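You operate a simulated robot arm through the tools that you are given. There is no shell and no other tool. Be economical: measure what you need, move in short steps, check, and stop when the job is done.

You are at the controls of a simulated robot arm. One attempt, no reset.

Task
Open the tape drawer, take the rinse vial and put it inside and shut the drawer again. Take the seal water bottle and put it on the bench top above the pads drawer. Stack the bottle marked "W3" from the bench top with the keyboard on top of the bottle marked "S2". Put the medium beaker from the bench top with the keyboard on top of the white box there. Open the labels drawer, take the steel cone from the black mat and leave it inside and shut the drawer again. Open the grey door, fetch the dropper bottle from the bench top with the keyboard and stand it on the top shelf of the grey cupboard, then shut the door. Fetch the deep red vial and stand it on the white plate on the bench top beside the far oven. Open the left cupboard door, take the blue cartridge and put it on the top shelf of the white cupboard and shut the door again. Do these in any order. Set down upright: rinse vial, seal water bottle, medium beaker, steel cone, dropper bottle, deep red vial.

Only the result counts: the job must be done as asked and must still hold three seconds after the hand-in. Knocking over, shifting, dropping, spilling or breaking anything else fails it. Lids that push on must go on centred and level and be pressed home; caps that screw on are set level and turned clockwise until they are tight.

Robot
A 7-joint arm with a two-finger parallel gripper on a trunk, on a base that drives. Base frame: it is fixed to the floor where the robot stands at the start and does not move with it; the origin is under the middle of the robot, x ahead of it, y to its left, z up. Readings come in m, rad, newtons and seconds.
With the tool pointing down near the work surface it reaches from about 0.22 to 0.58 m from the robot's upright axis, wherever it stands. Its first joint turns from -2.897 to 2.897 rad. Places, roughly: bench top above the pads drawer [-3.3, -0.7, 0.8]; blue cartridge (4x4x15 cm) [-4.1, 8.5, 0.9]; bottle [-1.25, 4.75, 0.75]; box [-1.25, 5.25, 0.75]; deep red vial [-4.75, 4.25, 0.75]; dropper bottle [-1.25, 5.25, 0.75]; grey door [-4, 8.4, 0.5]; labels drawer [-4.2, 2.5, 0.4]; labels drawer inside [-4.2, 2.5, 0.4]; left cupboard door [-5.6, 8.2, 0.4]; medium beaker [-1.25, 5, 0.75]; rinse vial [1.5, -0.75, 1]; seal water bottle [0, 1.25, 0.75]; steel cone [-1.25, 5.25, 0.75]; tape drawer [0.6, 0.1, 0.6]; tape drawer inside [0.6, 0.1, 0.5]; top shelf of the grey cupboard [-4, 8.6, 0.5]; top shelf of the white cupboard [-5.4, 8.5, 0.4]; white plate [-5, 5.25, 0.75]. Payload 3.4 kg.
Tool frame: the origin (TCP) lies between the finger pads and is the grasp point; the fingertips stand 0.03 m ahead of it; z points along the fingers, y is the line along which they close. Largest opening 0.094 m; finger width 0.028, thickness 0.01; the body of the gripper, 0.05 by 0.096 m, starts 0.055 m behind the TCP.
Orientation is that of the tool frame in the base frame, as a unit quaternion [x, y, z, w]. With the fingers straight down and closing along the base's y, the tool's x points along the base's -x, its y along +y and its z along -z.

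Tools
- The arm moves only by the tool jog_arm. Its argument "steps" is a list that holds one entry, the list of rows, each a list of 7 numbers: the shift along the base's x, y, z in units of 50 mm (1.0 is 50 mm), then the turn, a rotation vector about the base's x, y, z in units of 5 degrees (1.0 is 5 degrees), then the finger opening in m, from 0 to 0.094. In form: [[[x, y, z, ax, ay, az, fingers], ...]]. A call has 1 to 12 rows; each row shifts and turns the commanded pose from where the row before left it. A call with a number of a shift or a turn outside -1 to 1 is refused whole. Rows are played at 5 a second. More than 0.05 m and 0.15 rad between two rows, or a gripper value outside its range, and nothing of the call is played. Where a pose cannot be reached the arm comes as near as it can. A force on the tool above 40 N (or 10 N above the force at the start of the call, whichever is more), or a blocked arm, ends the call early, and 0.2 s more pass. Each finger travels about 0.072 m/s and halts on what it meets, pressing with about 22 N; the grip force reading is that of the motor and also rises with nothing between the fingers. The clock runs only during rows and for 0.2 s after the last one: add rows that do not move to give the fingers time. It gives the time, the measured TCP pose, the force on the tool (base axes), the opening and the grip force at its end, in the units of the frame above (readings bear some noise), with the torque about the TCP (base axes, N m) and any sound that the robot's microphone picked up.
- Cameras (640 x 400 px; columns grow to the right, rows downward): "scene" is now at [-0.0047, 0.1392, 1.5793]; the picture's right is [-0.23, -0.97, 0.00], its down [-0.91, 0.22, -0.36] and it looks along [0.35, -0.08, -0.93] (base axes); focal length 288 px, centre (320, 200). "wrist" rides on the gripper at [0.076, 0.014, -0.103] in the tool frame; the picture's right is [-0.18, 0.98, 0.00], its down [-0.75, -0.14, -0.64] and it looks along [-0.63, -0.12, 0.77] (tool axes); focal length 243 px, centre (320, 200). There is no depth. A picture from a camera that has moved, and an enlarged one, comes with that camera's place and axes in the base frame and with its lens.
- camera(camera): a new picture of that camera. It takes no simulated time.
- move_column(by): slides the trunk up (or, below 0, down) by that many m; the arm and the scene camera ride with it, the base frame stays. It gives what a move gives, with no picture.
- steer(legs): drives the robot by 1 to 6 legs, each [ahead, left, turn to the left] in m, m and rad, along the robot's own axes; the way and the turn of a leg run together, so that a leg with both is an arc; at most 1.5 m and 3.142 rad a leg. The arm and the cameras ride along, it lands a little off, and it stops where it bumps. It gives what a move gives.
- head_to(pan, tilt): turns the head with the scene camera to pan (to the left, within 2.705 rad either way) and tilt (down, from -0.506 to 1.204), counted from straight ahead of the robot. It gives what a move gives.
- close_up(camera, box): a new picture of the part [left, top, right, bottom] of that camera's present view, enlarged. It takes no simulated time.
- job_done(): hands the job in; it is judged then, once.

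Work in short steps. Places have to be worked out from the pictures, the camera data and where the tool is seen: move nearer, look again, correct. Check each grasp and each placing, and mend what went wrong. You have 567 turns and 360 pictures in all, those below and enlarged ones among them. Open the gripper and draw the arm clear of the work before you hand the job in, unless the task says otherwise; then end with one line.

The tools are called after "Call:" by a JSON object that holds its "op" and its "data". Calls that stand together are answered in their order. jog_arm: Moves the arm, as the interface text tells. Its arguments: {"type":"object","properties":{"steps":{"type":"array","items":{"type":"array","items":{"type":"array","items":{"type":"number"}}}}},"required":["steps"]} The other tools are called the same way: move_column (by) slides the trunk up or down; steer (legs) drives the base; head_to (pan, tilt) turns the head that bears the scene camera; camera (camera) takes a picture; close_up (camera, box) takes an enlarged picture of a part of a camera's view; job_done () hands the job in.

At the start:

```text
time_s: 0.0
tool_pos: [0.3308, -0.01, 0.8503]
tcp_rot: [0.0, 1.0, 0.0, 0.0]
ft_force: [0.7, 0.1, -0.3]
wrist_torque: [-0.02, -0.03, 0.01]
opening: 0.0941
grip_force: 0.0
trunk travel left (down, up): [-0.275, 0.111]
robot x, y, heading: [-0.002, 0.002, 0.001]
head pan, tilt: [-0.236, 1.201]
```

scene: 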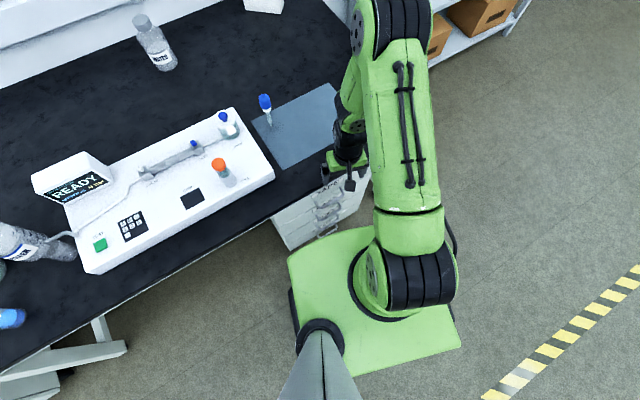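
wrist: 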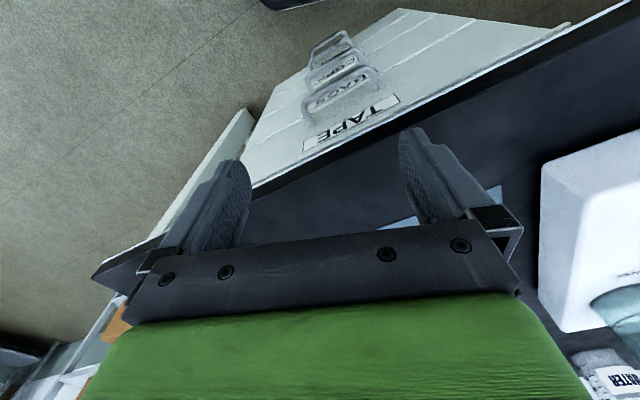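

I'll start by looking around at the near bench and surroundings with the head.

Call:
{"op": "head_to", "data": {"pan": 0.0, "tilt": 0.6}}

Call:
{"op": "camera", "data": {"camera": "scene"}}

Call:
{"op": "head_to", "data": {"pan": 1.0, "tilt": 0.6}}

Call:
{"op": "camera", "data": {"camera": "scene"}}

Call:
{"op": "head_to", "data": {"pan": -1.0, "tilt": 0.6}}

Call:
{"op": "camera", "data": {"camera": "scene"}}

```text
time_s: 1.0
tool_pos: [0.332, -0.0101, 0.8511]
tcp_rot: [0.001, 1.0, 0.0, 0.0]
ft_force: [-0.2, -0.4, 0.1]
wrist_torque: [-0.03, -0.03, 0.03]
opening: 0.0938
grip_force: 0.1
trunk travel left (down, up): [-0.275, 0.111]
robot x, y, heading: [0.0024, 0.0016, 0.002]
head pan, tilt: [0.0, 0.6]
```

```text
357 pictures are left
camera scene: at [0.0293, 0.1522, 1.6238], right [0.0, -1.0, 0.0], down [-0.57, 0.0, -0.82], along [0.82, 0.0, -0.57], focal length 288 px, centre (320, 200)
```

scene: 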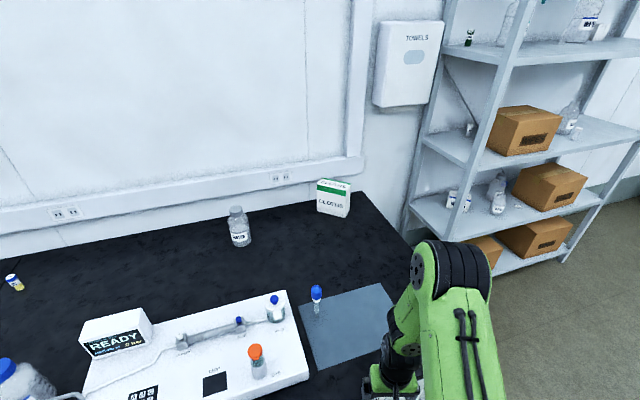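

```text
time_s: 2.3
tool_pos: [0.3309, -0.0091, 0.8506]
tcp_rot: [0.001, 1.0, 0.0, 0.001]
ft_force: [0.4, -0.4, -0.5]
wrist_torque: [0.01, -0.01, 0.0]
opening: 0.0939
grip_force: 0.0
trunk travel left (down, up): [-0.275, 0.111]
robot x, y, heading: [-0.0016, -0.0014, -0.003]
head pan, tilt: [1.0, 0.6]
```

```text
356 pictures are left
camera scene: at [-0.0112, 0.2266, 1.6239], right [0.84, -0.54, 0.0], down [-0.31, -0.48, -0.83], along [0.45, 0.69, -0.56], focal length 288 px, centre (320, 200)
```

scene: 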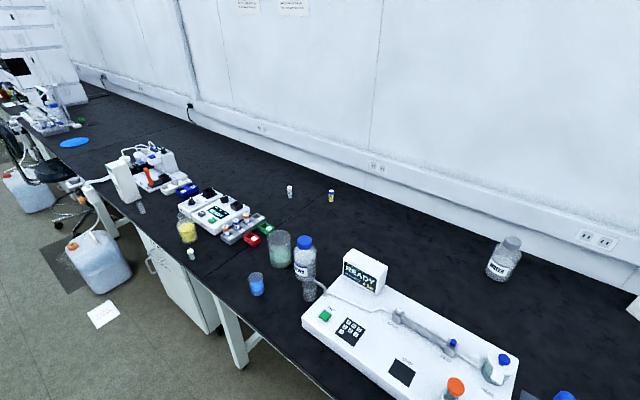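

```text
time_s: 4.2
tool_pos: [0.3306, -0.0099, 0.8502]
tcp_rot: [0.0, 1.0, 0.0, 0.0]
ft_force: [0.0, -0.5, 0.0]
wrist_torque: [0.0, 0.0, 0.01]
opening: 0.094
grip_force: 0.0
trunk travel left (down, up): [-0.275, 0.111]
robot x, y, heading: [-0.0004, 0.0001, -0.002]
head pan, tilt: [-1.0, 0.6]
```

```text
355 pictures are left
camera scene: at [-0.0112, 0.0779, 1.6239], right [-0.84, -0.54, 0.0], down [-0.31, 0.48, -0.83], along [0.45, -0.69, -0.56], focal length 288 px, centre (320, 200)
```

scene: 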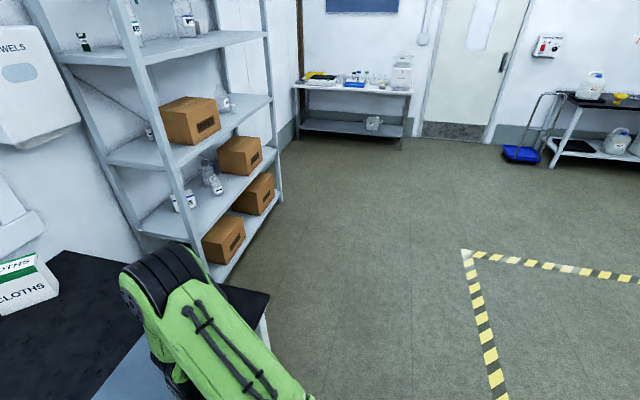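

The tape drawer stack is just ahead; the shelving with the rinse vial is to the right front. I look at the shelf and the near bench objects enlarged.

Call:
{"op": "head_to", "data": {"pan": -0.5, "tilt": 0.4}}

Call:
{"op": "close_up", "data": {"camera": "scene", "box": [160, 50, 480, 250]}}

Call:
{"op": "head_to", "data": {"pan": 1.0, "tilt": 0.6}}

Call:
{"op": "close_up", "data": {"camera": "scene", "box": [160, 140, 400, 300]}}

```text
time_s: 5.1
tool_pos: [0.3307, -0.0099, 0.8512]
tcp_rot: [0.0, 1.0, 0.0, 0.0]
ft_force: [0.2, 0.9, 0.1]
wrist_torque: [0.01, 0.0, 0.01]
opening: 0.0938
grip_force: 0.1
trunk travel left (down, up): [-0.275, 0.111]
robot x, y, heading: [-0.0032, -0.0004, -0.003]
head pan, tilt: [-0.499, 0.4]
```

```text
2.00 times, centred on (320, 150) of scene
camera zoom: at [0.0223, 0.1078, 1.6421], right [-0.48, -0.88, 0.0], down [-0.34, 0.19, -0.92], along [0.81, -0.44, -0.39], focal length 576 px, centre (320, 300)
```

zoom: 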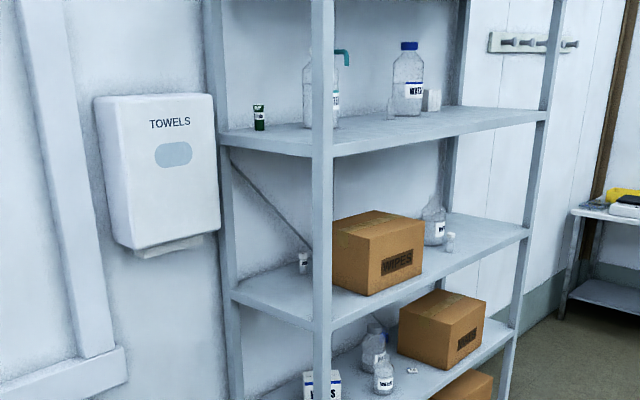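

```text
time_s: 6.7
tool_pos: [0.3316, -0.0097, 0.8502]
tcp_rot: [0.0, 1.0, 0.0, -0.001]
ft_force: [0.7, 0.2, 0.7]
wrist_torque: [0.01, 0.0, 0.0]
opening: 0.0939
grip_force: 0.0
trunk travel left (down, up): [-0.275, 0.111]
robot x, y, heading: [-0.0031, 0.0002, 0.001]
head pan, tilt: [1.0, 0.6]
```

```text
2.50 times, centred on (280, 220) of scene
camera zoom: at [-0.0112, 0.2266, 1.6239], right [0.84, -0.54, 0.0], down [-0.31, -0.48, -0.83], along [0.45, 0.69, -0.56], focal length 720 px, centre (420, 150)
```

zoom: 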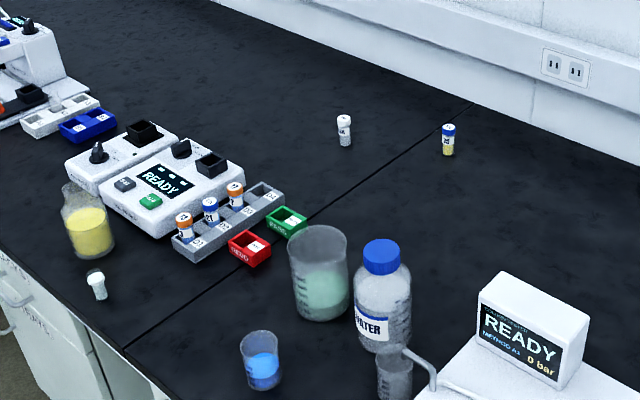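

The vial on the middle shelf left of the WIPES box fits the rinse vial; I enlarge it.

Call:
{"op": "head_to", "data": {"pan": -0.5, "tilt": 0.4}}

Call:
{"op": "close_up", "data": {"camera": "scene", "box": [280, 150, 400, 225]}}

Call:
{"op": "close_up", "data": {"camera": "scene", "box": [270, 70, 400, 150]}}

```text
time_s: 8.3
tool_pos: [0.3315, -0.0097, 0.8511]
tcp_rot: [0.0, 1.0, 0.0, 0.0]
ft_force: [1.1, -0.5, 0.4]
wrist_torque: [0.05, 0.01, 0.02]
opening: 0.0938
grip_force: 0.1
trunk travel left (down, up): [-0.275, 0.111]
robot x, y, heading: [-0.0008, -0.0018, 0.001]
head pan, tilt: [-0.499, 0.4]
```

```text
5.33 times, centred on (340, 188) of scene
camera zoom: at [0.0223, 0.108, 1.6421], right [-0.48, -0.88, 0.0], down [-0.34, 0.19, -0.92], along [0.81, -0.44, -0.39], focal length 1537 px, centre (213, 267)
```

zoom: 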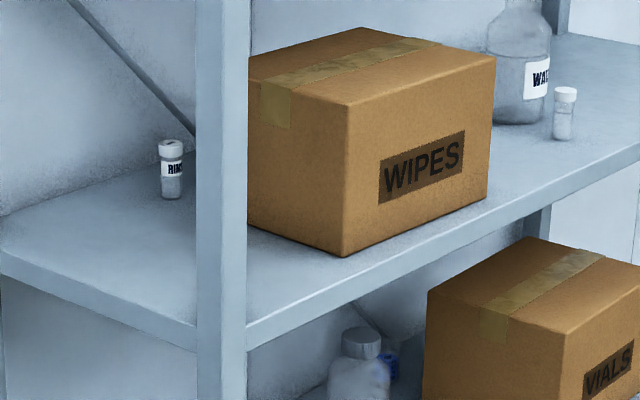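

```text
4.92 times, centred on (335, 110) of scene
camera zoom: at [0.0223, 0.108, 1.6421], right [-0.48, -0.88, 0.0], down [-0.34, 0.19, -0.92], along [0.81, -0.44, -0.39], focal length 1419 px, centre (246, 643)
```

zoom: 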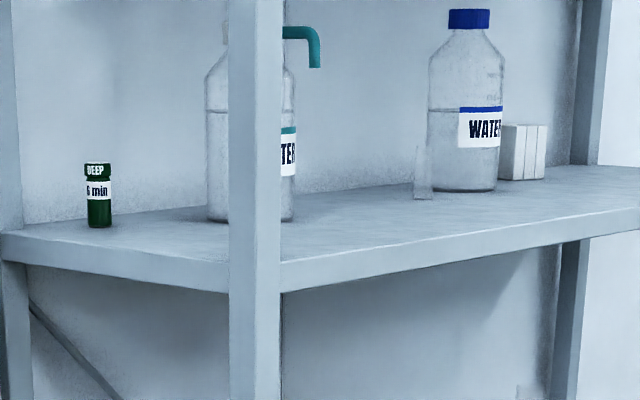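

The rinse vial is confirmed ("RIN…", white cap, left end of middle shelf). First I back off and turn to square up with the drawer stack, then look.

Call:
{"op": "steer", "data": {"legs": [[-0.3, 0, 0], [0, 0, 0.33], [0, -0.2, 0]]}}

Call:
{"op": "head_to", "data": {"pan": 0.0, "tilt": 0.9}}

Call:
{"op": "camera", "data": {"camera": "scene"}}

Call:
{"op": "camera", "data": {"camera": "wrist"}}

```text
time_s: 12.6
tool_pos: [0.0864, -0.09, 0.851]
tcp_rot: [-0.165, 0.986, 0.001, 0.0]
ft_force: [0.0, 0.1, 0.2]
wrist_torque: [0.04, -0.01, 0.01]
opening: 0.0942
grip_force: 0.1
trunk travel left (down, up): [-0.275, 0.111]
robot x, y, heading: [-0.2326, -0.1892, 0.332]
head pan, tilt: [-0.499, 0.4]
```

```text
time_s: 13.5
tool_pos: [0.0866, -0.0896, 0.8509]
tcp_rot: [-0.164, 0.986, 0.0, -0.001]
ft_force: [-0.1, 0.7, 0.3]
wrist_torque: [0.0, -0.03, 0.0]
opening: 0.094
grip_force: 0.2
trunk travel left (down, up): [-0.275, 0.111]
robot x, y, heading: [-0.2303, -0.1879, 0.331]
head pan, tilt: [0.0, 0.901]
```

```text
350 pictures are left
camera scene: at [-0.2634, -0.039, 1.5992], right [0.32, -0.95, 0.0], down [-0.74, -0.25, -0.62], along [0.59, 0.2, -0.78], focal length 288 px, centre (320, 200)
```

scene: 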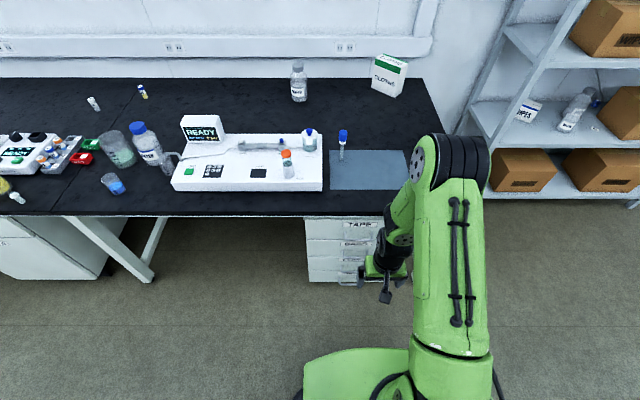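

```text
349 pictures are left
camera wrist: at [0.0098, -0.1014, 0.954], right [-0.14, 0.99, 0.0], down [0.76, 0.11, 0.64], along [0.64, 0.09, -0.77], focal length 243 px, centre (320, 200)
```

wrist: 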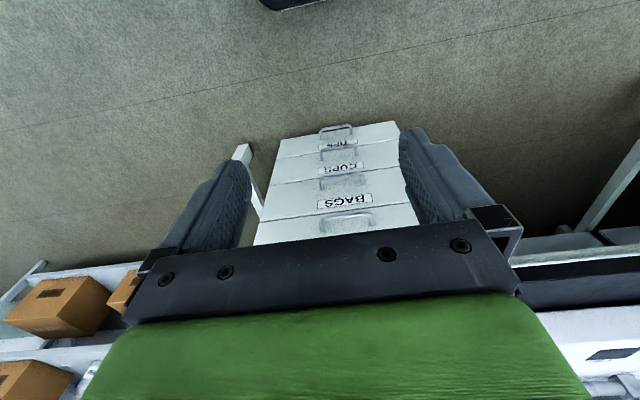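

The bench is square with the robot now (heading 0.331). I swing the tool to horizontal, fingers closing vertically, so it can take the drawer's bar handle.

Call:
{"op": "jog_arm", "data": {"steps": [[[0, 0, 0, 0.979, -0.479, -0.77, 0.094], [0, 0, 0, 0.979, -0.479, -0.77, 0.094], [0, 0, 0, 0.979, -0.479, -0.77, 0.094], [0, 0, 0, 0.979, -0.479, -0.77, 0.094], [0, 0, 0, 0.979, -0.479, -0.77, 0.094], [0, 0, 0, 0.979, -0.479, -0.77, 0.094], [0, 0, 0, 0.979, -0.479, -0.77, 0.094], [0, 0, 0, 0.979, -0.479, -0.77, 0.094], [0, 0, 0, 0.979, -0.479, -0.77, 0.094]]]}}

Call:
{"op": "jog_arm", "data": {"steps": [[[0, 0, 0, 0.979, -0.479, -0.77, 0.094], [0, 0, 0, 0.979, -0.479, -0.77, 0.094], [0, 0, 0, 0.979, -0.479, -0.77, 0.094], [0, 0, 0, 0.979, -0.479, -0.77, 0.094], [0, 0, 0, 0.979, -0.479, -0.77, 0.094], [0, 0, 0, 0.979, -0.479, -0.77, 0.094], [0, 0, 0, 0.979, -0.479, -0.77, 0.094], [0, 0, 0, 0.979, -0.479, -0.77, 0.094], [0, 0, 0, 0.979, -0.479, -0.77, 0.094], [0, 0, 0, 0, 0, 0, 0.094], [0, 0, 0, 0, 0, 0, 0.094]]]}}

Call:
{"op": "camera", "data": {"camera": "wrist"}}

Call:
{"op": "camera", "data": {"camera": "scene"}}

```text
time_s: 15.5
tool_pos: [0.0869, -0.0921, 0.8512]
tcp_rot: [0.144, 0.901, 0.333, 0.239]
ft_force: [0.2, -0.1, 0.5]
wrist_torque: [-0.02, -0.02, 0.03]
opening: 0.0939
grip_force: 0.0
trunk travel left (down, up): [-0.275, 0.111]
robot x, y, heading: [-0.2299, -0.1912, 0.327]
head pan, tilt: [0.0, 0.901]
```

```text
time_s: 16.4
tool_pos: [0.1428, -0.1402, 0.8997]
tcp_rot: [0.207, 0.8, 0.391, 0.405]
ft_force: [-0.2, -0.4, 0.7]
wrist_torque: [0.0, -0.02, -0.02]
opening: 0.0939
grip_force: 0.1
trunk travel left (down, up): [-0.275, 0.111]
robot x, y, heading: [-0.2283, -0.1856, 0.329]
head pan, tilt: [0.0, 0.901]
stopped in row 4: the arm was blocked; the commanded pose is now the measured one
```

```text
348 pictures are left
camera wrist: at [0.0152, -0.1287, 0.9126], right [0.12, 0.48, 0.87], down [-0.08, -0.87, 0.49], along [0.99, -0.13, -0.07], focal length 243 px, centre (320, 200)
```

wrist: 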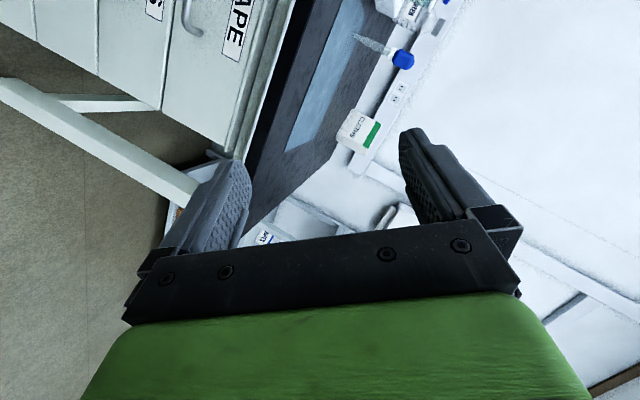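

```text
347 pictures are left
camera scene: at [-0.2639, -0.0391, 1.5991], right [0.32, -0.95, 0.0], down [-0.74, -0.25, -0.62], along [0.59, 0.2, -0.78], focal length 288 px, centre (320, 200)
```

scene: 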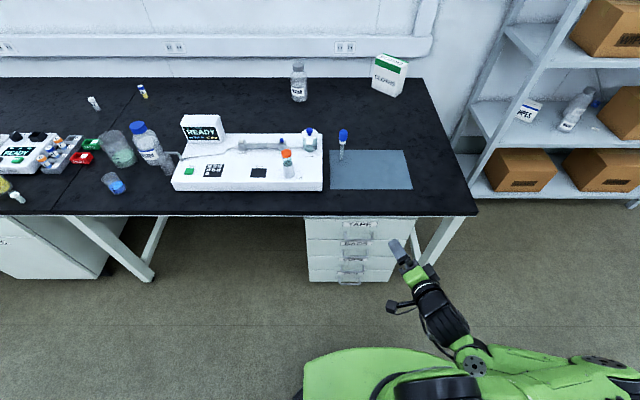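

The arm hit a joint limit because the wrist was too close to the trunk. I extend forward and then finish the rotation.

Call:
{"op": "jog_arm", "data": {"steps": [[[0.6, 0.5, -0.2, 0, 0, 0, 0.094], [0.6, 0.5, -0.2, 0, 0, 0, 0.094], [0.6, 0.5, -0.2, 0, 0, 0, 0.094], [0.4, 0.5, -0.2, 0.93, -0.16, -0.4, 0.094], [0, 0, 0, 0.93, -0.16, -0.4, 0.094], [0, 0, 0, 0.93, -0.16, -0.4, 0.094], [0, 0, 0, 0.93, -0.16, -0.4, 0.094], [0, 0, 0, 0.93, -0.16, -0.4, 0.094], [0, 0, 0, 0.93, -0.16, -0.4, 0.094], [0, 0, 0, 0.93, -0.16, -0.4, 0.094], [0, 0, 0, 0.93, -0.16, -0.4, 0.094], [0, 0, 0, 0, 0, 0, 0.094]]]}}

Call:
{"op": "camera", "data": {"camera": "scene"}}

Call:
{"op": "camera", "data": {"camera": "wrist"}}

```text
time_s: 19.0
tool_pos: [0.2738, -0.0454, 0.8688]
tcp_rot: [0.411, 0.575, 0.578, 0.408]
ft_force: [-0.4, -0.5, 0.6]
wrist_torque: [0.01, 0.0, -0.02]
opening: 0.0941
grip_force: 0.0
out of reach, approached as far as the arm can: row 10, 11
trunk travel left (down, up): [-0.275, 0.111]
robot x, y, heading: [-0.2301, -0.1888, 0.335]
head pan, tilt: [0.0, 0.901]
```

```text
346 pictures are left
camera scene: at [-0.2637, -0.0388, 1.5991], right [0.32, -0.95, 0.0], down [-0.74, -0.25, -0.62], along [0.59, 0.2, -0.78], focal length 288 px, centre (320, 200)
```

scene: 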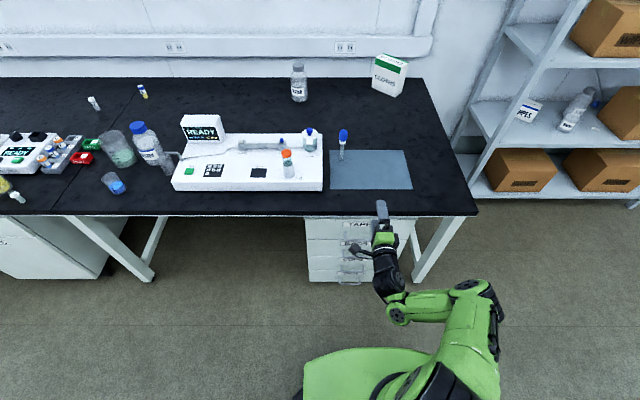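

```text
345 pictures are left
camera wrist: at [0.1512, -0.0079, 0.8841], right [0.06, -0.18, 0.98], down [-0.36, -0.92, -0.15], along [0.93, -0.34, -0.12], focal length 243 px, centre (320, 200)
```

wrist: 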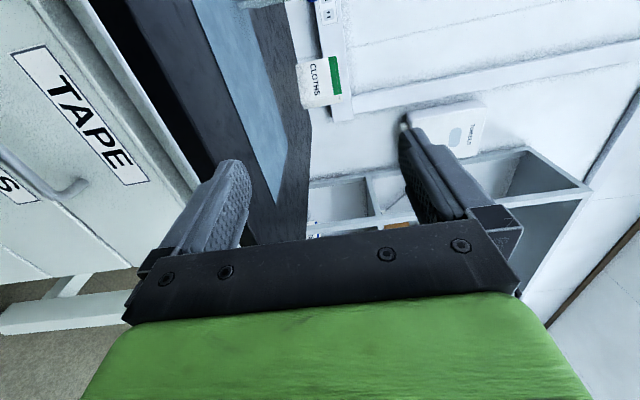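

Triangulating the TAPE label: about 0.637 ahead of the robot, lateral 0, z 0.656. I lower the trunk and back the hand a little so the wrist camera sees the handle.

Call:
{"op": "move_column", "data": {"by": -0.2}}

Call:
{"op": "jog_arm", "data": {"steps": [[[-0.65, 0.07, 0, 0, 0, 0, 0.094], [-0.65, 0.07, 0, 0, 0, 0, 0.094], [0, 0, 0, 0, 0, 0, 0.094]]]}}

Call:
{"op": "camera", "data": {"camera": "wrist"}}

```text
time_s: 21.1
tool_pos: [0.2723, -0.047, 0.6693]
tcp_rot: [0.411, 0.574, 0.579, 0.408]
ft_force: [-0.4, 1.0, -0.3]
wrist_torque: [-0.01, 0.0, -0.02]
opening: 0.094
grip_force: 0.1
trunk travel left (down, up): [-0.075, 0.311]
robot x, y, heading: [-0.2289, -0.1885, 0.333]
head pan, tilt: [0.0, 0.901]
```

```text
time_s: 21.9
tool_pos: [0.2544, -0.0627, 0.6903]
tcp_rot: [0.41, 0.576, 0.58, 0.406]
ft_force: [-0.6, -0.2, 0.6]
wrist_torque: [-0.02, -0.02, -0.01]
opening: 0.0943
grip_force: 0.0
out of reach, approached as far as the arm can: row 1, 2
trunk travel left (down, up): [-0.075, 0.311]
robot x, y, heading: [-0.2361, -0.1901, 0.331]
head pan, tilt: [0.0, 0.901]
```

```text
344 pictures are left
camera wrist: at [0.1316, -0.0254, 0.7059], right [0.06, -0.18, 0.98], down [-0.35, -0.92, -0.15], along [0.93, -0.34, -0.12], focal length 243 px, centre (320, 200)
```

wrist: 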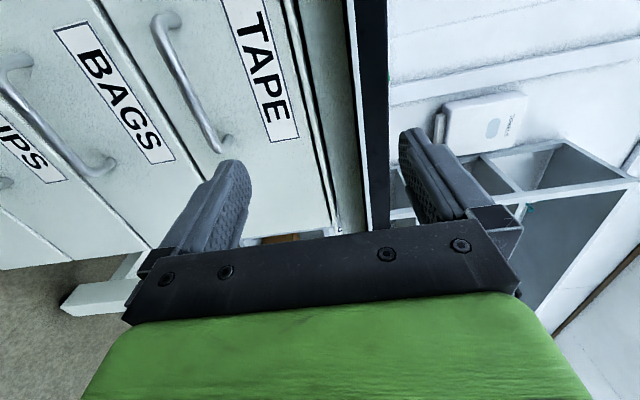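

The TAPE bar handle is at z≈0.592, lateral ≈0, about 0.605 ahead. I lower and centre the hand first, staying back from it.

Call:
{"op": "jog_arm", "data": {"steps": [[[0.1, 0.4, -0.9, 0, 0, 0, 0.094], [0.1, 0.4, -0.9, 0, 0, 0, 0.094], [0, 0, -0.16, 0, 0, 0, 0.094], [0, 0, 0, 0, 0, 0, 0.094]]]}}

Call:
{"op": "camera", "data": {"camera": "wrist"}}

```text
time_s: 22.9
tool_pos: [0.2958, -0.0255, 0.6008]
tcp_rot: [0.411, 0.574, 0.578, 0.408]
ft_force: [0.2, 0.2, -0.5]
wrist_torque: [0.0, 0.0, 0.0]
opening: 0.0942
grip_force: 0.0
out of reach, approached as far as the arm can: row 1, 2
trunk travel left (down, up): [-0.075, 0.311]
robot x, y, heading: [-0.2277, -0.1894, 0.329]
head pan, tilt: [0.0, 0.901]
```

```text
343 pictures are left
camera wrist: at [0.1745, 0.0132, 0.6164], right [0.06, -0.18, 0.98], down [-0.36, -0.92, -0.15], along [0.93, -0.34, -0.12], focal length 243 px, centre (320, 200)
```

wrist: 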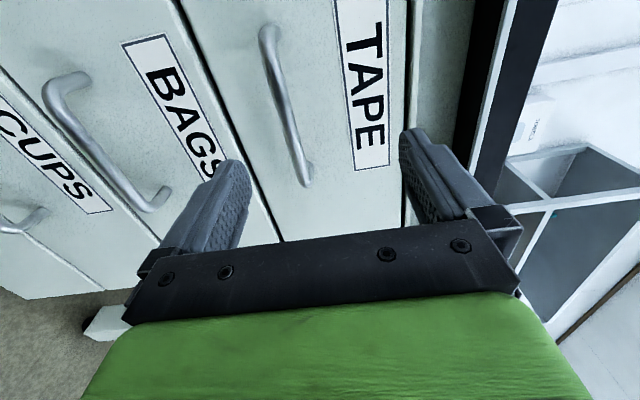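

Refined: bar at 0.61 ahead, z 0.583. Advance 4 cm with a 1.7 cm drop and close on the bar.

Call:
{"op": "jog_arm", "data": {"steps": [[[-0.08, 0.23, -0.35, 0, 0, 0, 0.094], [0.45, 0.15, 0, 0, 0, 0, 0.094], [0.45, 0.15, 0, 0, 0, 0, 0.094], [0, 0, 0, 0, 0, 0, 0.094]]]}}

Call:
{"op": "camera", "data": {"camera": "wrist"}}

```text
time_s: 23.9
tool_pos: [0.3371, -0.0002, 0.5847]
tcp_rot: [0.411, 0.575, 0.578, 0.408]
ft_force: [-1.0, 0.1, -0.5]
wrist_torque: [0.0, -0.01, 0.0]
opening: 0.0939
grip_force: 0.0
trunk travel left (down, up): [-0.075, 0.311]
robot x, y, heading: [-0.2289, -0.1878, 0.329]
head pan, tilt: [0.0, 0.901]
```

```text
342 pictures are left
camera wrist: at [0.216, 0.0386, 0.6003], right [0.06, -0.18, 0.98], down [-0.36, -0.92, -0.15], along [0.93, -0.34, -0.12], focal length 243 px, centre (320, 200)
```

wrist: 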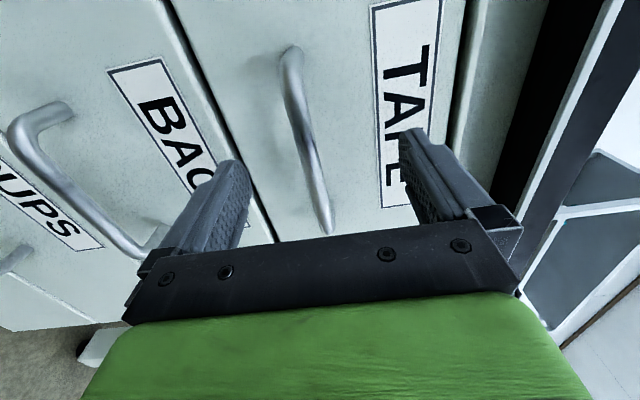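

The bar sits between the fingers; closing the gripper.

Call:
{"op": "jog_arm", "data": {"steps": [[[0, 0, 0, 0, 0, 0, 0.0], [0, 0, 0, 0, 0, 0, 0.0], [0, 0, 0, 0, 0, 0, 0.0], [0, 0, 0, 0, 0, 0, 0.0], [0, 0, 0, 0, 0, 0, 0.0]]]}}

Call:
{"op": "camera", "data": {"camera": "wrist"}}

```text
time_s: 25.1
tool_pos: [0.3384, 0.0004, 0.5802]
tcp_rot: [0.412, 0.578, 0.575, 0.406]
ft_force: [0.7, -2.8, -24.4]
wrist_torque: [-0.56, 0.3, -0.4]
opening: 0.0107
grip_force: 44.6
trunk travel left (down, up): [-0.075, 0.311]
robot x, y, heading: [-0.2289, -0.1876, 0.331]
head pan, tilt: [0.0, 0.901]
```

```text
341 pictures are left
camera wrist: at [0.2157, 0.0386, 0.5969], right [0.07, -0.18, 0.98], down [-0.36, -0.92, -0.14], along [0.93, -0.34, -0.13], focal length 243 px, centre (320, 200)
```

wrist: 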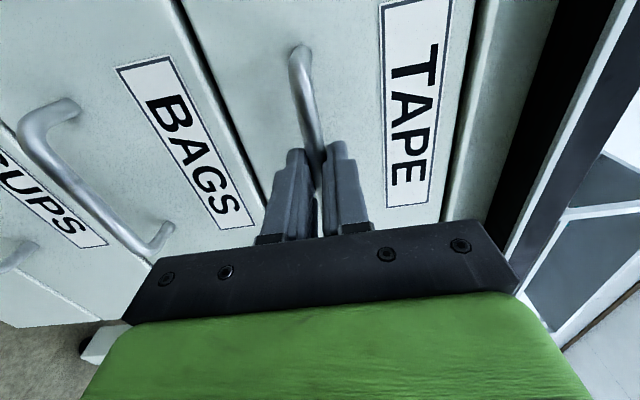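

Bar held (opening 10.7 mm). I ease the vertical load and pull the drawer by driving straight back.

Call:
{"op": "jog_arm", "data": {"steps": [[[0, 0, -0.1, 0, 0, 0, 0.0], [0, 0, 0, 0, 0, 0, 0.0]]]}}

Call:
{"op": "steer", "data": {"legs": [[-0.12, 0, 0], [-0.12, 0, 0]]}}

Call:
{"op": "camera", "data": {"camera": "scene"}}

```text
time_s: 25.7
tool_pos: [0.3381, 0.0001, 0.5811]
tcp_rot: [0.411, 0.574, 0.579, 0.408]
ft_force: [-11.6, -7.6, -3.7]
wrist_torque: [-0.74, -0.22, 0.7]
opening: 0.0106
grip_force: 44.1
trunk travel left (down, up): [-0.075, 0.311]
robot x, y, heading: [-0.2276, -0.1877, 0.333]
head pan, tilt: [0.0, 0.901]
```

```text
time_s: 27.8
tool_pos: [0.1066, -0.0777, 0.5801]
tcp_rot: [0.411, 0.573, 0.579, 0.409]
ft_force: [-2.6, 3.3, 13.1]
wrist_torque: [-0.61, -0.38, -0.17]
opening: 0.0108
grip_force: 44.6
trunk travel left (down, up): [-0.075, 0.311]
robot x, y, heading: [-0.4601, -0.2652, 0.333]
head pan, tilt: [0.0, 0.901]
```

```text
340 pictures are left
camera scene: at [-0.4953, -0.1175, 1.3992], right [0.32, -0.95, 0.0], down [-0.74, -0.25, -0.62], along [0.59, 0.2, -0.78], focal length 288 px, centre (320, 200)
```

scene: 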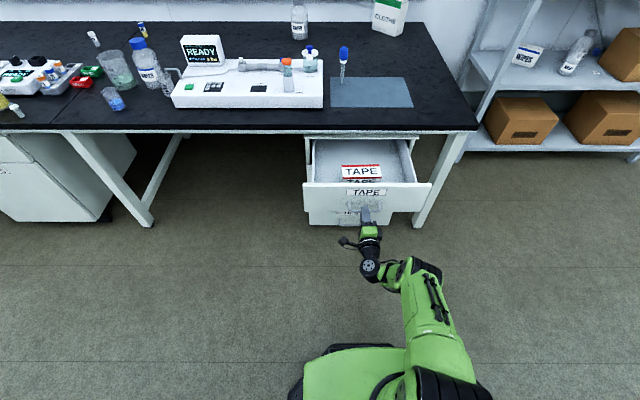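

The drawer is open ~0.24 m with a tape box inside. I release the handle and back away.

Call:
{"op": "jog_arm", "data": {"steps": [[[0, 0, 0, 0, 0, 0, 0.05], [0, 0, 0, 0, 0, 0, 0.05], [0, 0, 0, 0, 0, 0, 0.05]]]}}

Call:
{"op": "steer", "data": {"legs": [[-0.15, 0, 0]]}}

Call:
{"op": "move_column", "data": {"by": 0.28}}

Call:
{"op": "camera", "data": {"camera": "scene"}}

```text
time_s: 28.6
tool_pos: [0.1085, -0.0773, 0.5802]
tcp_rot: [0.411, 0.574, 0.578, 0.41]
ft_force: [-0.2, 0.2, 0.4]
wrist_torque: [-0.02, -0.01, 0.01]
opening: 0.0501
grip_force: 0.0
trunk travel left (down, up): [-0.075, 0.311]
robot x, y, heading: [-0.4612, -0.2656, 0.328]
head pan, tilt: [0.0, 0.901]
```

```text
time_s: 30.0
tool_pos: [-0.0333, -0.1276, 0.5801]
tcp_rot: [0.412, 0.574, 0.579, 0.408]
ft_force: [0.1, 0.6, 0.1]
wrist_torque: [0.01, 0.0, -0.03]
opening: 0.0501
grip_force: 0.1
trunk travel left (down, up): [-0.075, 0.311]
robot x, y, heading: [-0.6035, -0.3132, 0.33]
head pan, tilt: [0.0, 0.901]
```

```text
time_s: 32.8
tool_pos: [-0.0321, -0.1281, 0.8612]
tcp_rot: [0.411, 0.574, 0.579, 0.408]
ft_force: [0.4, 0.0, 0.2]
wrist_torque: [0.0, -0.03, 0.0]
opening: 0.05
grip_force: 0.1
trunk travel left (down, up): [-0.355, 0.031]
robot x, y, heading: [-0.6012, -0.3145, 0.332]
head pan, tilt: [0.0, 0.901]
```

```text
339 pictures are left
camera scene: at [-0.6345, -0.1658, 1.6803], right [0.32, -0.95, 0.0], down [-0.74, -0.25, -0.62], along [0.59, 0.2, -0.78], focal length 288 px, centre (320, 200)
```

scene: 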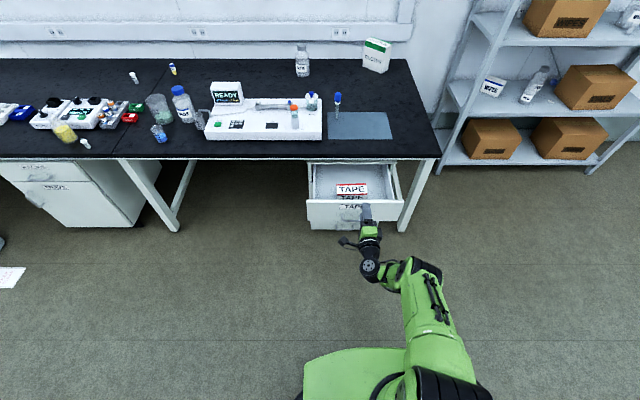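

Drawer stays open. Now I strafe right and approach the shelf to survey the rinse vial.

Call:
{"op": "steer", "data": {"legs": [[0, -0.85, 0], [0.75, 0, 0]]}}

Call:
{"op": "head_to", "data": {"pan": -0.2, "tilt": 0.4}}

Call:
{"op": "camera", "data": {"camera": "scene"}}

Call:
{"op": "camera", "data": {"camera": "wrist"}}

```text
time_s: 41.1
tool_pos: [0.975, -0.7359, 0.8604]
tcp_rot: [0.419, 0.568, 0.573, 0.417]
ft_force: [-0.7, 0.2, 0.6]
wrist_torque: [0.01, 0.01, -0.01]
opening: 0.0501
grip_force: 0.2
trunk travel left (down, up): [-0.355, 0.031]
robot x, y, heading: [0.4024, -0.9088, 0.299]
head pan, tilt: [0.0, 0.901]
```

```text
time_s: 42.1
tool_pos: [0.9755, -0.7349, 0.8599]
tcp_rot: [0.42, 0.568, 0.572, 0.417]
ft_force: [-0.6, -0.2, 0.0]
wrist_torque: [-0.01, 0.0, -0.01]
opening: 0.0502
grip_force: 0.0
trunk travel left (down, up): [-0.355, 0.031]
robot x, y, heading: [0.4041, -0.9089, 0.303]
head pan, tilt: [-0.201, 0.4]
```

```text
338 pictures are left
camera scene: at [0.3931, -0.769, 1.723], right [0.1, -0.99, 0.0], down [-0.39, -0.04, -0.92], along [0.92, 0.09, -0.39], focal length 288 px, centre (320, 200)
```

scene: 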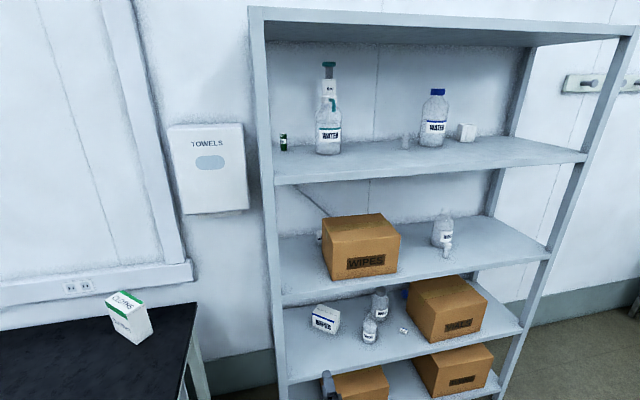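

```text
337 pictures are left
camera wrist: at [0.8549, -0.6928, 0.8757], right [0.05, -0.18, 0.98], down [-0.39, -0.91, -0.15], along [0.92, -0.37, -0.12], focal length 243 px, centre (320, 200)
```

wrist: 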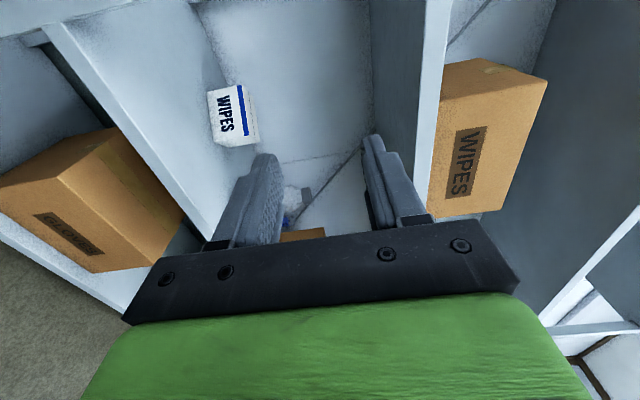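

Triangulation puts the middle shelf at z≈1.035, front-left post at (h 0.935, l −0.89), vial ≈(1.48,−0.64), tucked behind the box – it must be taken from the open left end with the camera side up. I back off and roll the tool the other way round (undoing the awkward elbow).

Call:
{"op": "steer", "data": {"legs": [[-0.3, 0, 0]]}}

Call:
{"op": "jog_arm", "data": {"steps": [[[0, 0, 0, -0.98, -0.305, 0, 0.05], [0, 0, 0, -0.98, -0.305, 0, 0.05], [0, 0, 0, -0.98, -0.305, 0, 0.05], [0, 0, 0, -0.98, -0.305, 0, 0.05], [0, 0, 0, -0.98, -0.305, 0, 0.05], [0, 0, 0, -0.98, -0.305, 0, 0.05], [0, 0, 0, -0.98, -0.305, 0, 0.05], [0, 0, 0, -0.98, -0.305, 0, 0.05], [0, 0, 0, -0.98, -0.305, 0, 0.05], [0, 0, 0, -0.98, -0.305, 0, 0.05], [0, 0, 0, -0.98, -0.305, 0, 0.05], [0, 0, 0, -0.98, -0.305, 0, 0.05]]]}}

Call:
{"op": "jog_arm", "data": {"steps": [[[0, 0, 0, -0.98, -0.305, 0, 0.05], [0, 0, 0, -0.98, -0.305, 0, 0.05], [0, 0, 0, -0.98, -0.305, 0, 0.05], [0, 0, 0, -0.98, -0.305, 0, 0.05], [0, 0, 0, -0.98, -0.305, 0, 0.05], [0, 0, 0, -0.98, -0.305, 0, 0.05], [0, 0, 0, -0.98, -0.305, 0, 0.05], [0, 0, 0, -0.98, -0.305, 0, 0.05], [0, 0, 0, -0.98, -0.305, 0, 0.05], [0, 0, 0, -0.98, -0.305, 0, 0.05], [0, 0, 0, -0.98, -0.305, 0, 0.05], [0, 0, 0, -0.98, -0.305, 0, 0.05]]]}}

Call:
{"op": "camera", "data": {"camera": "wrist"}}

```text
time_s: 44.1
tool_pos: [0.693, -0.8234, 0.8619]
tcp_rot: [0.421, 0.566, 0.572, 0.418]
ft_force: [0.5, -0.2, 0.2]
wrist_torque: [-0.01, 0.0, -0.03]
opening: 0.05
grip_force: 0.1
trunk travel left (down, up): [-0.355, 0.031]
robot x, y, heading: [0.1209, -0.9928, 0.294]
head pan, tilt: [-0.201, 0.4]
```

```text
time_s: 46.7
tool_pos: [0.693, -0.8234, 0.8605]
tcp_rot: [0.069, 0.704, 0.276, 0.651]
ft_force: [0.6, -0.4, 0.0]
wrist_torque: [0.02, 0.01, -0.02]
opening: 0.05
grip_force: 0.0
trunk travel left (down, up): [-0.355, 0.031]
robot x, y, heading: [0.1168, -0.9914, 0.295]
head pan, tilt: [-0.201, 0.4]
```

```text
time_s: 49.3
tool_pos: [0.692, -0.8249, 0.8616]
tcp_rot: [-0.3, 0.641, -0.095, 0.7]
ft_force: [0.2, 1.1, 0.5]
wrist_torque: [0.04, 0.0, 0.01]
opening: 0.0501
grip_force: 0.0
trunk travel left (down, up): [-0.355, 0.031]
robot x, y, heading: [0.1205, -0.9941, 0.294]
head pan, tilt: [-0.201, 0.4]
```

```text
336 pictures are left
camera wrist: at [0.6036, -0.8828, 0.7904], right [-0.28, 0.88, -0.38], down [-0.7, 0.09, 0.71], along [0.66, 0.46, 0.59], focal length 243 px, centre (320, 200)
```

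wrist: 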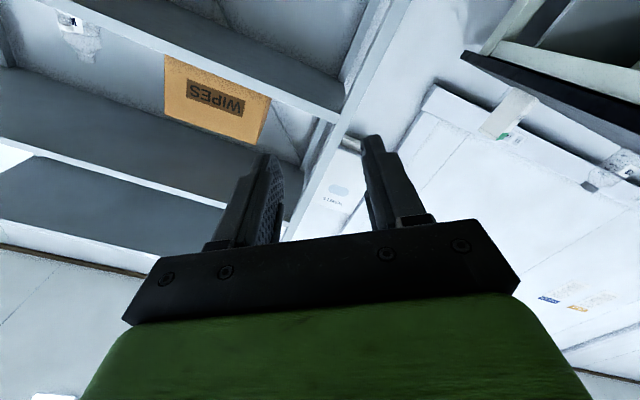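

Rolling works smoothly in this direction; continue another 147°.

Call:
{"op": "jog_arm", "data": {"steps": [[[0, 0, 0, -0.98, -0.3, 0, 0.05], [0, 0, 0, -0.98, -0.3, 0, 0.05], [0, 0, 0, -0.98, -0.3, 0, 0.05], [0, 0, 0, -0.98, -0.3, 0, 0.05], [0, 0, 0, -0.98, -0.3, 0, 0.05], [0, 0, 0, -0.98, -0.3, 0, 0.05], [0, 0, 0, -0.98, -0.3, 0, 0.05], [0, 0, 0, -0.98, -0.3, 0, 0.05], [0, 0, 0, -0.98, -0.3, 0, 0.05], [0, 0, 0, -0.98, -0.3, 0, 0.05], [0, 0, 0, -0.98, -0.3, 0, 0.05], [0, 0, 0, -0.98, -0.3, 0, 0.05]]]}}

Call:
{"op": "jog_arm", "data": {"steps": [[[0, 0, 0, -0.98, -0.3, 0, 0.05], [0, 0, 0, -0.98, -0.3, 0, 0.05], [0, 0, 0, -0.98, -0.3, 0, 0.05], [0, 0, 0, -0.98, -0.3, 0, 0.05], [0, 0, 0, -0.98, -0.3, 0, 0.05], [0, 0, 0, -0.98, -0.3, 0, 0.05], [0, 0, 0, -0.98, -0.3, 0, 0.05], [0, 0, 0, -0.98, -0.3, 0, 0.05], [0, 0, 0, -0.98, -0.3, 0, 0.05], [0, 0, 0, -0.98, -0.3, 0, 0.05], [0, 0, 0, -0.98, -0.3, 0, 0.05], [0, 0, 0, -0.98, -0.3, 0, 0.05]]]}}

Call:
{"op": "jog_arm", "data": {"steps": [[[0, 0, 0, -0.98, -0.3, 0, 0.05], [0, 0, 0, -0.98, -0.3, 0, 0.05], [0, 0, 0, -0.98, -0.3, 0, 0.05], [0, 0, 0, -0.98, -0.3, 0, 0.05], [0, 0, 0, 0, 0, 0, 0.05]]]}}

Call:
{"op": "head_to", "data": {"pan": -0.2, "tilt": 0.7}}

Call:
{"op": "camera", "data": {"camera": "scene"}}

Call:
{"op": "camera", "data": {"camera": "wrist"}}

```text
time_s: 51.9
tool_pos: [0.6937, -0.8242, 0.8593]
tcp_rot: [0.587, -0.4, 0.44, -0.549]
ft_force: [0.1, -0.8, 0.3]
wrist_torque: [0.01, 0.02, -0.01]
opening: 0.05
grip_force: 0.0
trunk travel left (down, up): [-0.355, 0.031]
robot x, y, heading: [0.1179, -0.9928, 0.293]
head pan, tilt: [-0.201, 0.4]
```

```text
time_s: 54.5
tool_pos: [0.6925, -0.823, 0.8608]
tcp_rot: [0.707, -0.045, 0.661, -0.247]
ft_force: [0.0, -0.1, 0.5]
wrist_torque: [0.02, -0.02, 0.02]
opening: 0.0503
grip_force: 0.1
trunk travel left (down, up): [-0.355, 0.031]
robot x, y, heading: [0.1145, -0.9942, 0.299]
head pan, tilt: [-0.201, 0.4]
```

```text
time_s: 55.7
tool_pos: [0.6922, -0.8243, 0.8606]
tcp_rot: [0.703, 0.079, 0.695, -0.125]
ft_force: [0.4, 0.0, 0.2]
wrist_torque: [-0.03, 0.01, 0.02]
opening: 0.0501
grip_force: 0.0
trunk travel left (down, up): [-0.355, 0.031]
robot x, y, heading: [0.1176, -0.9938, 0.294]
head pan, tilt: [-0.201, 0.4]
```

```text
time_s: 56.5
tool_pos: [0.6928, -0.8237, 0.8609]
tcp_rot: [0.704, 0.079, 0.695, -0.126]
ft_force: [0.5, -0.4, -0.2]
wrist_torque: [0.0, -0.06, 0.01]
opening: 0.05
grip_force: 0.1
trunk travel left (down, up): [-0.355, 0.031]
robot x, y, heading: [0.1172, -0.9867, 0.299]
head pan, tilt: [-0.201, 0.7]
```

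```text
335 pictures are left
camera scene: at [0.1026, -0.8568, 1.6963], right [0.1, -1.0, 0.0], down [-0.64, -0.06, -0.77], along [0.76, 0.07, -0.64], focal length 288 px, centre (320, 200)
```

scene: 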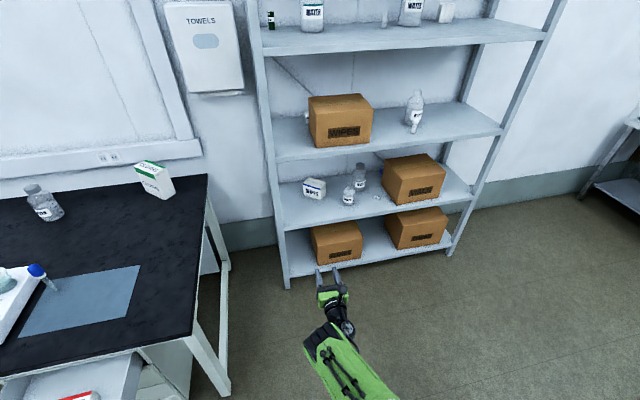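

```text
334 pictures are left
camera wrist: at [0.6003, -0.8722, 0.9366], right [0.28, -0.93, -0.25], down [-0.67, 0.0, -0.74], along [0.69, 0.37, -0.62], focal length 243 px, centre (320, 200)
```

wrist: 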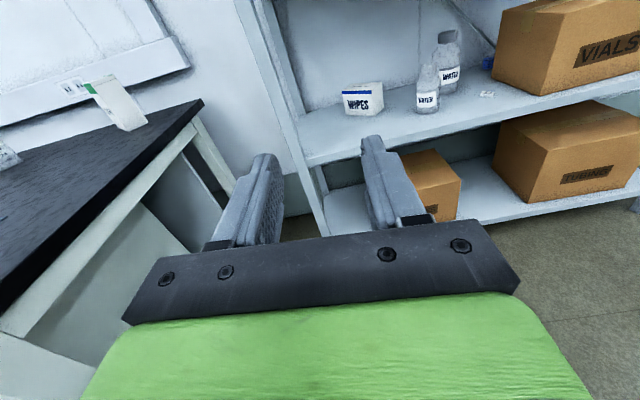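

The arm is in a clean elbow-up posture now. Given the box, the best route is tool pointing down, camera to the left, entering through the gap between post and box. I pitch the tool down first (raising a bit), at a safe distance.

Call:
{"op": "jog_arm", "data": {"steps": [[[0, 0, 0.3, -0.3, 0.98, 0, 0.05], [0, 0, 0.3, -0.3, 0.98, 0, 0.05], [0, 0, 0.3, -0.3, 0.98, 0, 0.05], [0, 0, 0.3, -0.3, 0.98, 0, 0.05], [0, 0, 0.3, -0.3, 0.98, 0, 0.05], [0, 0, 0.3, -0.3, 0.98, 0, 0.05], [0, 0, 0.3, -0.3, 0.98, 0, 0.05], [0, 0, 0.3, -0.3, 0.98, 0, 0.05], [0, 0, 0.3, -0.3, 0.98, 0, 0.05], [0, 0, 0.3, -0.3, 0.98, 0, 0.05], [0, 0, 0.3, -0.3, 0.98, 0, 0.05], [0, 0, 0.3, -0.3, 0.98, 0, 0.05]]]}}

Call:
{"op": "jog_arm", "data": {"steps": [[[0, 0, 0, -0.3, 0.98, 0, 0.05], [0, 0, 0, -0.3, 0.98, 0, 0.05], [0, 0, 0, -0.3, 0.98, 0, 0.05], [0, 0, 0, -0.3, 0.98, 0, 0.05], [0, 0, 0, -0.3, 0.98, 0, 0.05], [0, 0, 0, 0, 0, -1, 0.05], [0, 0, 0, 0, 0, -1, 0.05], [0, 0, 0, 0, 0, -1, 0.05], [0, 0, 0, 0, 0, -1, 0.05], [0, 0, 0, 0, 0, -1, 0.05], [0, 0, 0, 0, 0, -1, 0.05], [0, 0, 0, 0, 0, -1, 0.05]]]}}

Call:
{"op": "jog_arm", "data": {"steps": [[[0, 0, 0, 0, 0, -1, 0.05], [0, 0, 0, 0, 0, -1, 0.05], [0, 0, 0, 0, 0, -1, 0.05], [0, 0, 0, 0, 0, -1, 0.05], [0, 0, 0, 0, 0, -1, 0.05], [0, 0, 0, 0, 0, -1, 0.05], [0, 0, 0, 0, 0, -1, 0.05], [0, 0, 0, 0, 0, -1, 0.05], [0, 0, 0, 0, 0, -1, 0.05], [0, 0, 0, 0, 0, -1, 0.05], [0, 0, 0, 0, 0, -1, 0.05], [0, 0, 0, 0, 0, -1, 0.05]]]}}

Call:
{"op": "jog_arm", "data": {"steps": [[[0, 0, 0, 0, 0, -1, 0.05], [0, 0, 0, 0, 0, -1, 0.05], [0, 0, 0, 0, 0, -1, 0.05], [0, 0, 0, 0, 0, -1, 0.05], [0, 0, 0, 0, 0, -1, 0.05], [0, 0, 0, 0, 0, -1, 0.05], [0, 0, 0, 0, 0, -1, 0.05], [0, 0, 0, 0, 0, -1, 0.05], [0, 0, 0, 0, 0, -1, 0.05], [0, 0, 0, 0, 0, -1, 0.05], [0, 0, 0, 0, 0, -1, 0.05], [0, 0, 0, 0, 0, -1, 0.05]]]}}

Call:
{"op": "jog_arm", "data": {"steps": [[[0, 0, 0, 0, 0, -1, 0.05], [0, 0, 0, 0, 0, -1, 0.05], [0, 0, 0, 0, 0, -1, 0.05], [0, 0, 0, 0, 0, -1, 0.05], [0, 0, 0, 0, 0, -1, 0.05], [0, 0, 0, 0, 0, -1, 0.05], [0, 0, 0, 0, 0, -1, 0.05], [0, 0, 0, 0, 0, -1, 0.05], [0, 0, 0, 0, 0, -1, 0.05], [0, 0, 0, 0, 0, -1, 0.05], [0, 0, 0, 0, 0, -1, 0.05], [0, 0, 0, 0, 0, -1, 0.05]]]}}

Call:
{"op": "move_column", "data": {"by": 0.03}}

Call:
{"op": "camera", "data": {"camera": "scene"}}

```text
time_s: 59.1
tool_pos: [0.6927, -0.8258, 1.0405]
tcp_rot: [0.963, 0.11, 0.241, -0.041]
ft_force: [-0.6, 0.3, -0.8]
wrist_torque: [0.0, 0.01, 0.0]
opening: 0.05
grip_force: 0.0
trunk travel left (down, up): [-0.355, 0.031]
robot x, y, heading: [0.1195, -0.9947, 0.299]
head pan, tilt: [-0.201, 0.7]
```

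```text
time_s: 61.7
tool_pos: [0.6926, -0.8243, 1.0415]
tcp_rot: [0.982, -0.189, 0.023, 0.006]
ft_force: [0.6, -0.5, -0.1]
wrist_torque: [0.0, 0.01, 0.0]
opening: 0.05
grip_force: 0.0
trunk travel left (down, up): [-0.355, 0.031]
robot x, y, heading: [0.1198, -0.9931, 0.292]
head pan, tilt: [-0.201, 0.7]
```

```text
time_s: 64.3
tool_pos: [0.6929, -0.8237, 1.0421]
tcp_rot: [0.755, -0.656, 0.017, 0.018]
ft_force: [-0.8, 0.2, -0.4]
wrist_torque: [-0.02, 0.01, 0.03]
opening: 0.05
grip_force: 0.0
trunk travel left (down, up): [-0.355, 0.031]
robot x, y, heading: [0.1205, -0.9958, 0.297]
head pan, tilt: [-0.201, 0.7]
```

```text
time_s: 66.9
tool_pos: [0.6885, -0.8252, 1.041]
tcp_rot: [-0.326, 0.945, -0.006, -0.024]
ft_force: [-0.3, -1.0, 0.4]
wrist_torque: [-0.02, -0.04, 0.0]
opening: 0.0501
grip_force: 0.0
out of reach, approached as far as the arm can: row 6
trunk travel left (down, up): [-0.355, 0.031]
robot x, y, heading: [0.1182, -0.9935, 0.292]
head pan, tilt: [-0.201, 0.7]
```

```text
time_s: 69.5
tool_pos: [0.6884, -0.8253, 1.0397]
tcp_rot: [0.19, 0.981, 0.006, -0.023]
ft_force: [-0.1, -0.8, -0.9]
wrist_torque: [-0.02, -0.01, 0.01]
opening: 0.0501
grip_force: 0.1
trunk travel left (down, up): [-0.355, 0.031]
robot x, y, heading: [0.1217, -0.9947, 0.295]
head pan, tilt: [-0.201, 0.7]
```

```text
time_s: 70.2
tool_pos: [0.6872, -0.8246, 1.0711]
tcp_rot: [0.189, 0.982, 0.007, -0.024]
ft_force: [0.3, -0.7, 0.0]
wrist_torque: [-0.03, 0.01, 0.0]
opening: 0.05
grip_force: 0.0
trunk travel left (down, up): [-0.385, 0.001]
robot x, y, heading: [0.1204, -0.9937, 0.294]
head pan, tilt: [-0.201, 0.7]
```

```text
333 pictures are left
camera scene: at [0.1027, -0.8567, 1.7263], right [0.1, -1.0, 0.0], down [-0.64, -0.06, -0.76], along [0.76, 0.07, -0.64], focal length 288 px, centre (320, 200)
```

scene: 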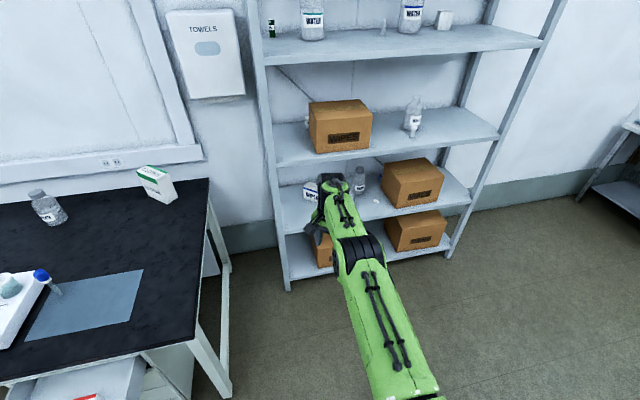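

Tool is down with the forearm horizontal at a suitable height. I finish the yaw (camera to the left) and check the pose.

Call:
{"op": "jog_arm", "data": {"steps": [[[0, 0, 0, 0, 0, -0.98, 0.05], [0, 0, 0, 0, 0, -0.98, 0.05], [0, 0, 0, 0, 0, -0.98, 0.05], [0, 0, 0, 0, 0, -0.98, 0.05], [0, 0, 0, 0, 0, -0.98, 0.05], [0, 0, 0, 0, 0, -0.98, 0.05], [0, 0, 0, 0, 0, -0.98, 0.05], [0, 0, 0, 0, 0, -0.98, 0.05], [0, 0, 0, 0, 0, -0.98, 0.05], [0, 0, 0, 0, 0, -0.98, 0.05], [0, 0, 0, 0, 0, 0, 0.05]]]}}

Call:
{"op": "steer", "data": {"legs": [[0, 0, 0.037]]}}

Call:
{"op": "camera", "data": {"camera": "scene"}}

Call:
{"op": "camera", "data": {"camera": "wrist"}}

```text
time_s: 72.7
tool_pos: [0.689, -0.8245, 1.0694]
tcp_rot: [0.579, 0.815, 0.016, -0.019]
ft_force: [-0.8, 0.5, 1.0]
wrist_torque: [-0.01, -0.01, 0.03]
opening: 0.0504
grip_force: 0.0
trunk travel left (down, up): [-0.385, 0.001]
robot x, y, heading: [0.1194, -0.9943, 0.299]
head pan, tilt: [-0.201, 0.7]
```

```text
time_s: 73.4
tool_pos: [0.6811, -0.803, 1.0698]
tcp_rot: [0.564, 0.825, 0.016, -0.019]
ft_force: [-0.2, 0.2, 0.4]
wrist_torque: [-0.01, 0.0, 0.01]
opening: 0.05
grip_force: 0.0
trunk travel left (down, up): [-0.385, 0.001]
robot x, y, heading: [0.1209, -0.9961, 0.334]
head pan, tilt: [-0.201, 0.7]
```

```text
332 pictures are left
camera scene: at [0.0977, -0.8577, 1.7254], right [0.13, -0.99, 0.0], down [-0.64, -0.09, -0.76], along [0.76, 0.1, -0.64], focal length 288 px, centre (320, 200)
```

scene: 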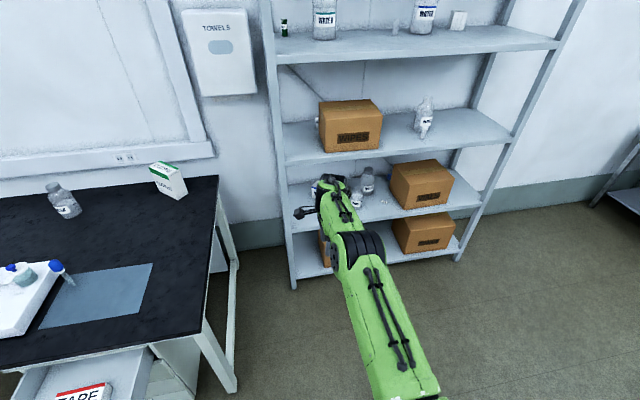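

```text
331 pictures are left
camera wrist: at [0.6685, -0.7324, 1.177], right [0.98, 0.19, -0.01], down [0.15, -0.78, 0.6], along [0.11, -0.59, -0.8], focal length 243 px, centre (320, 200)
```

wrist: 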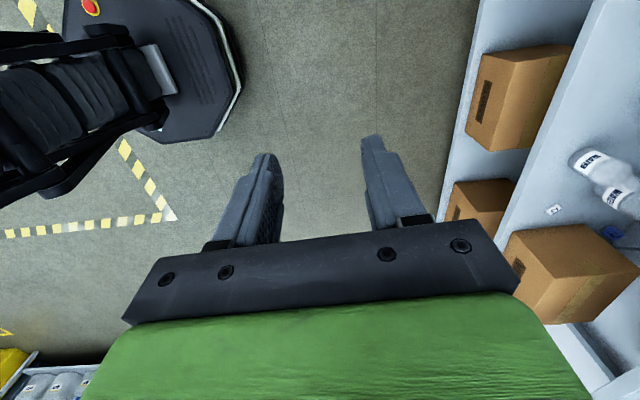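

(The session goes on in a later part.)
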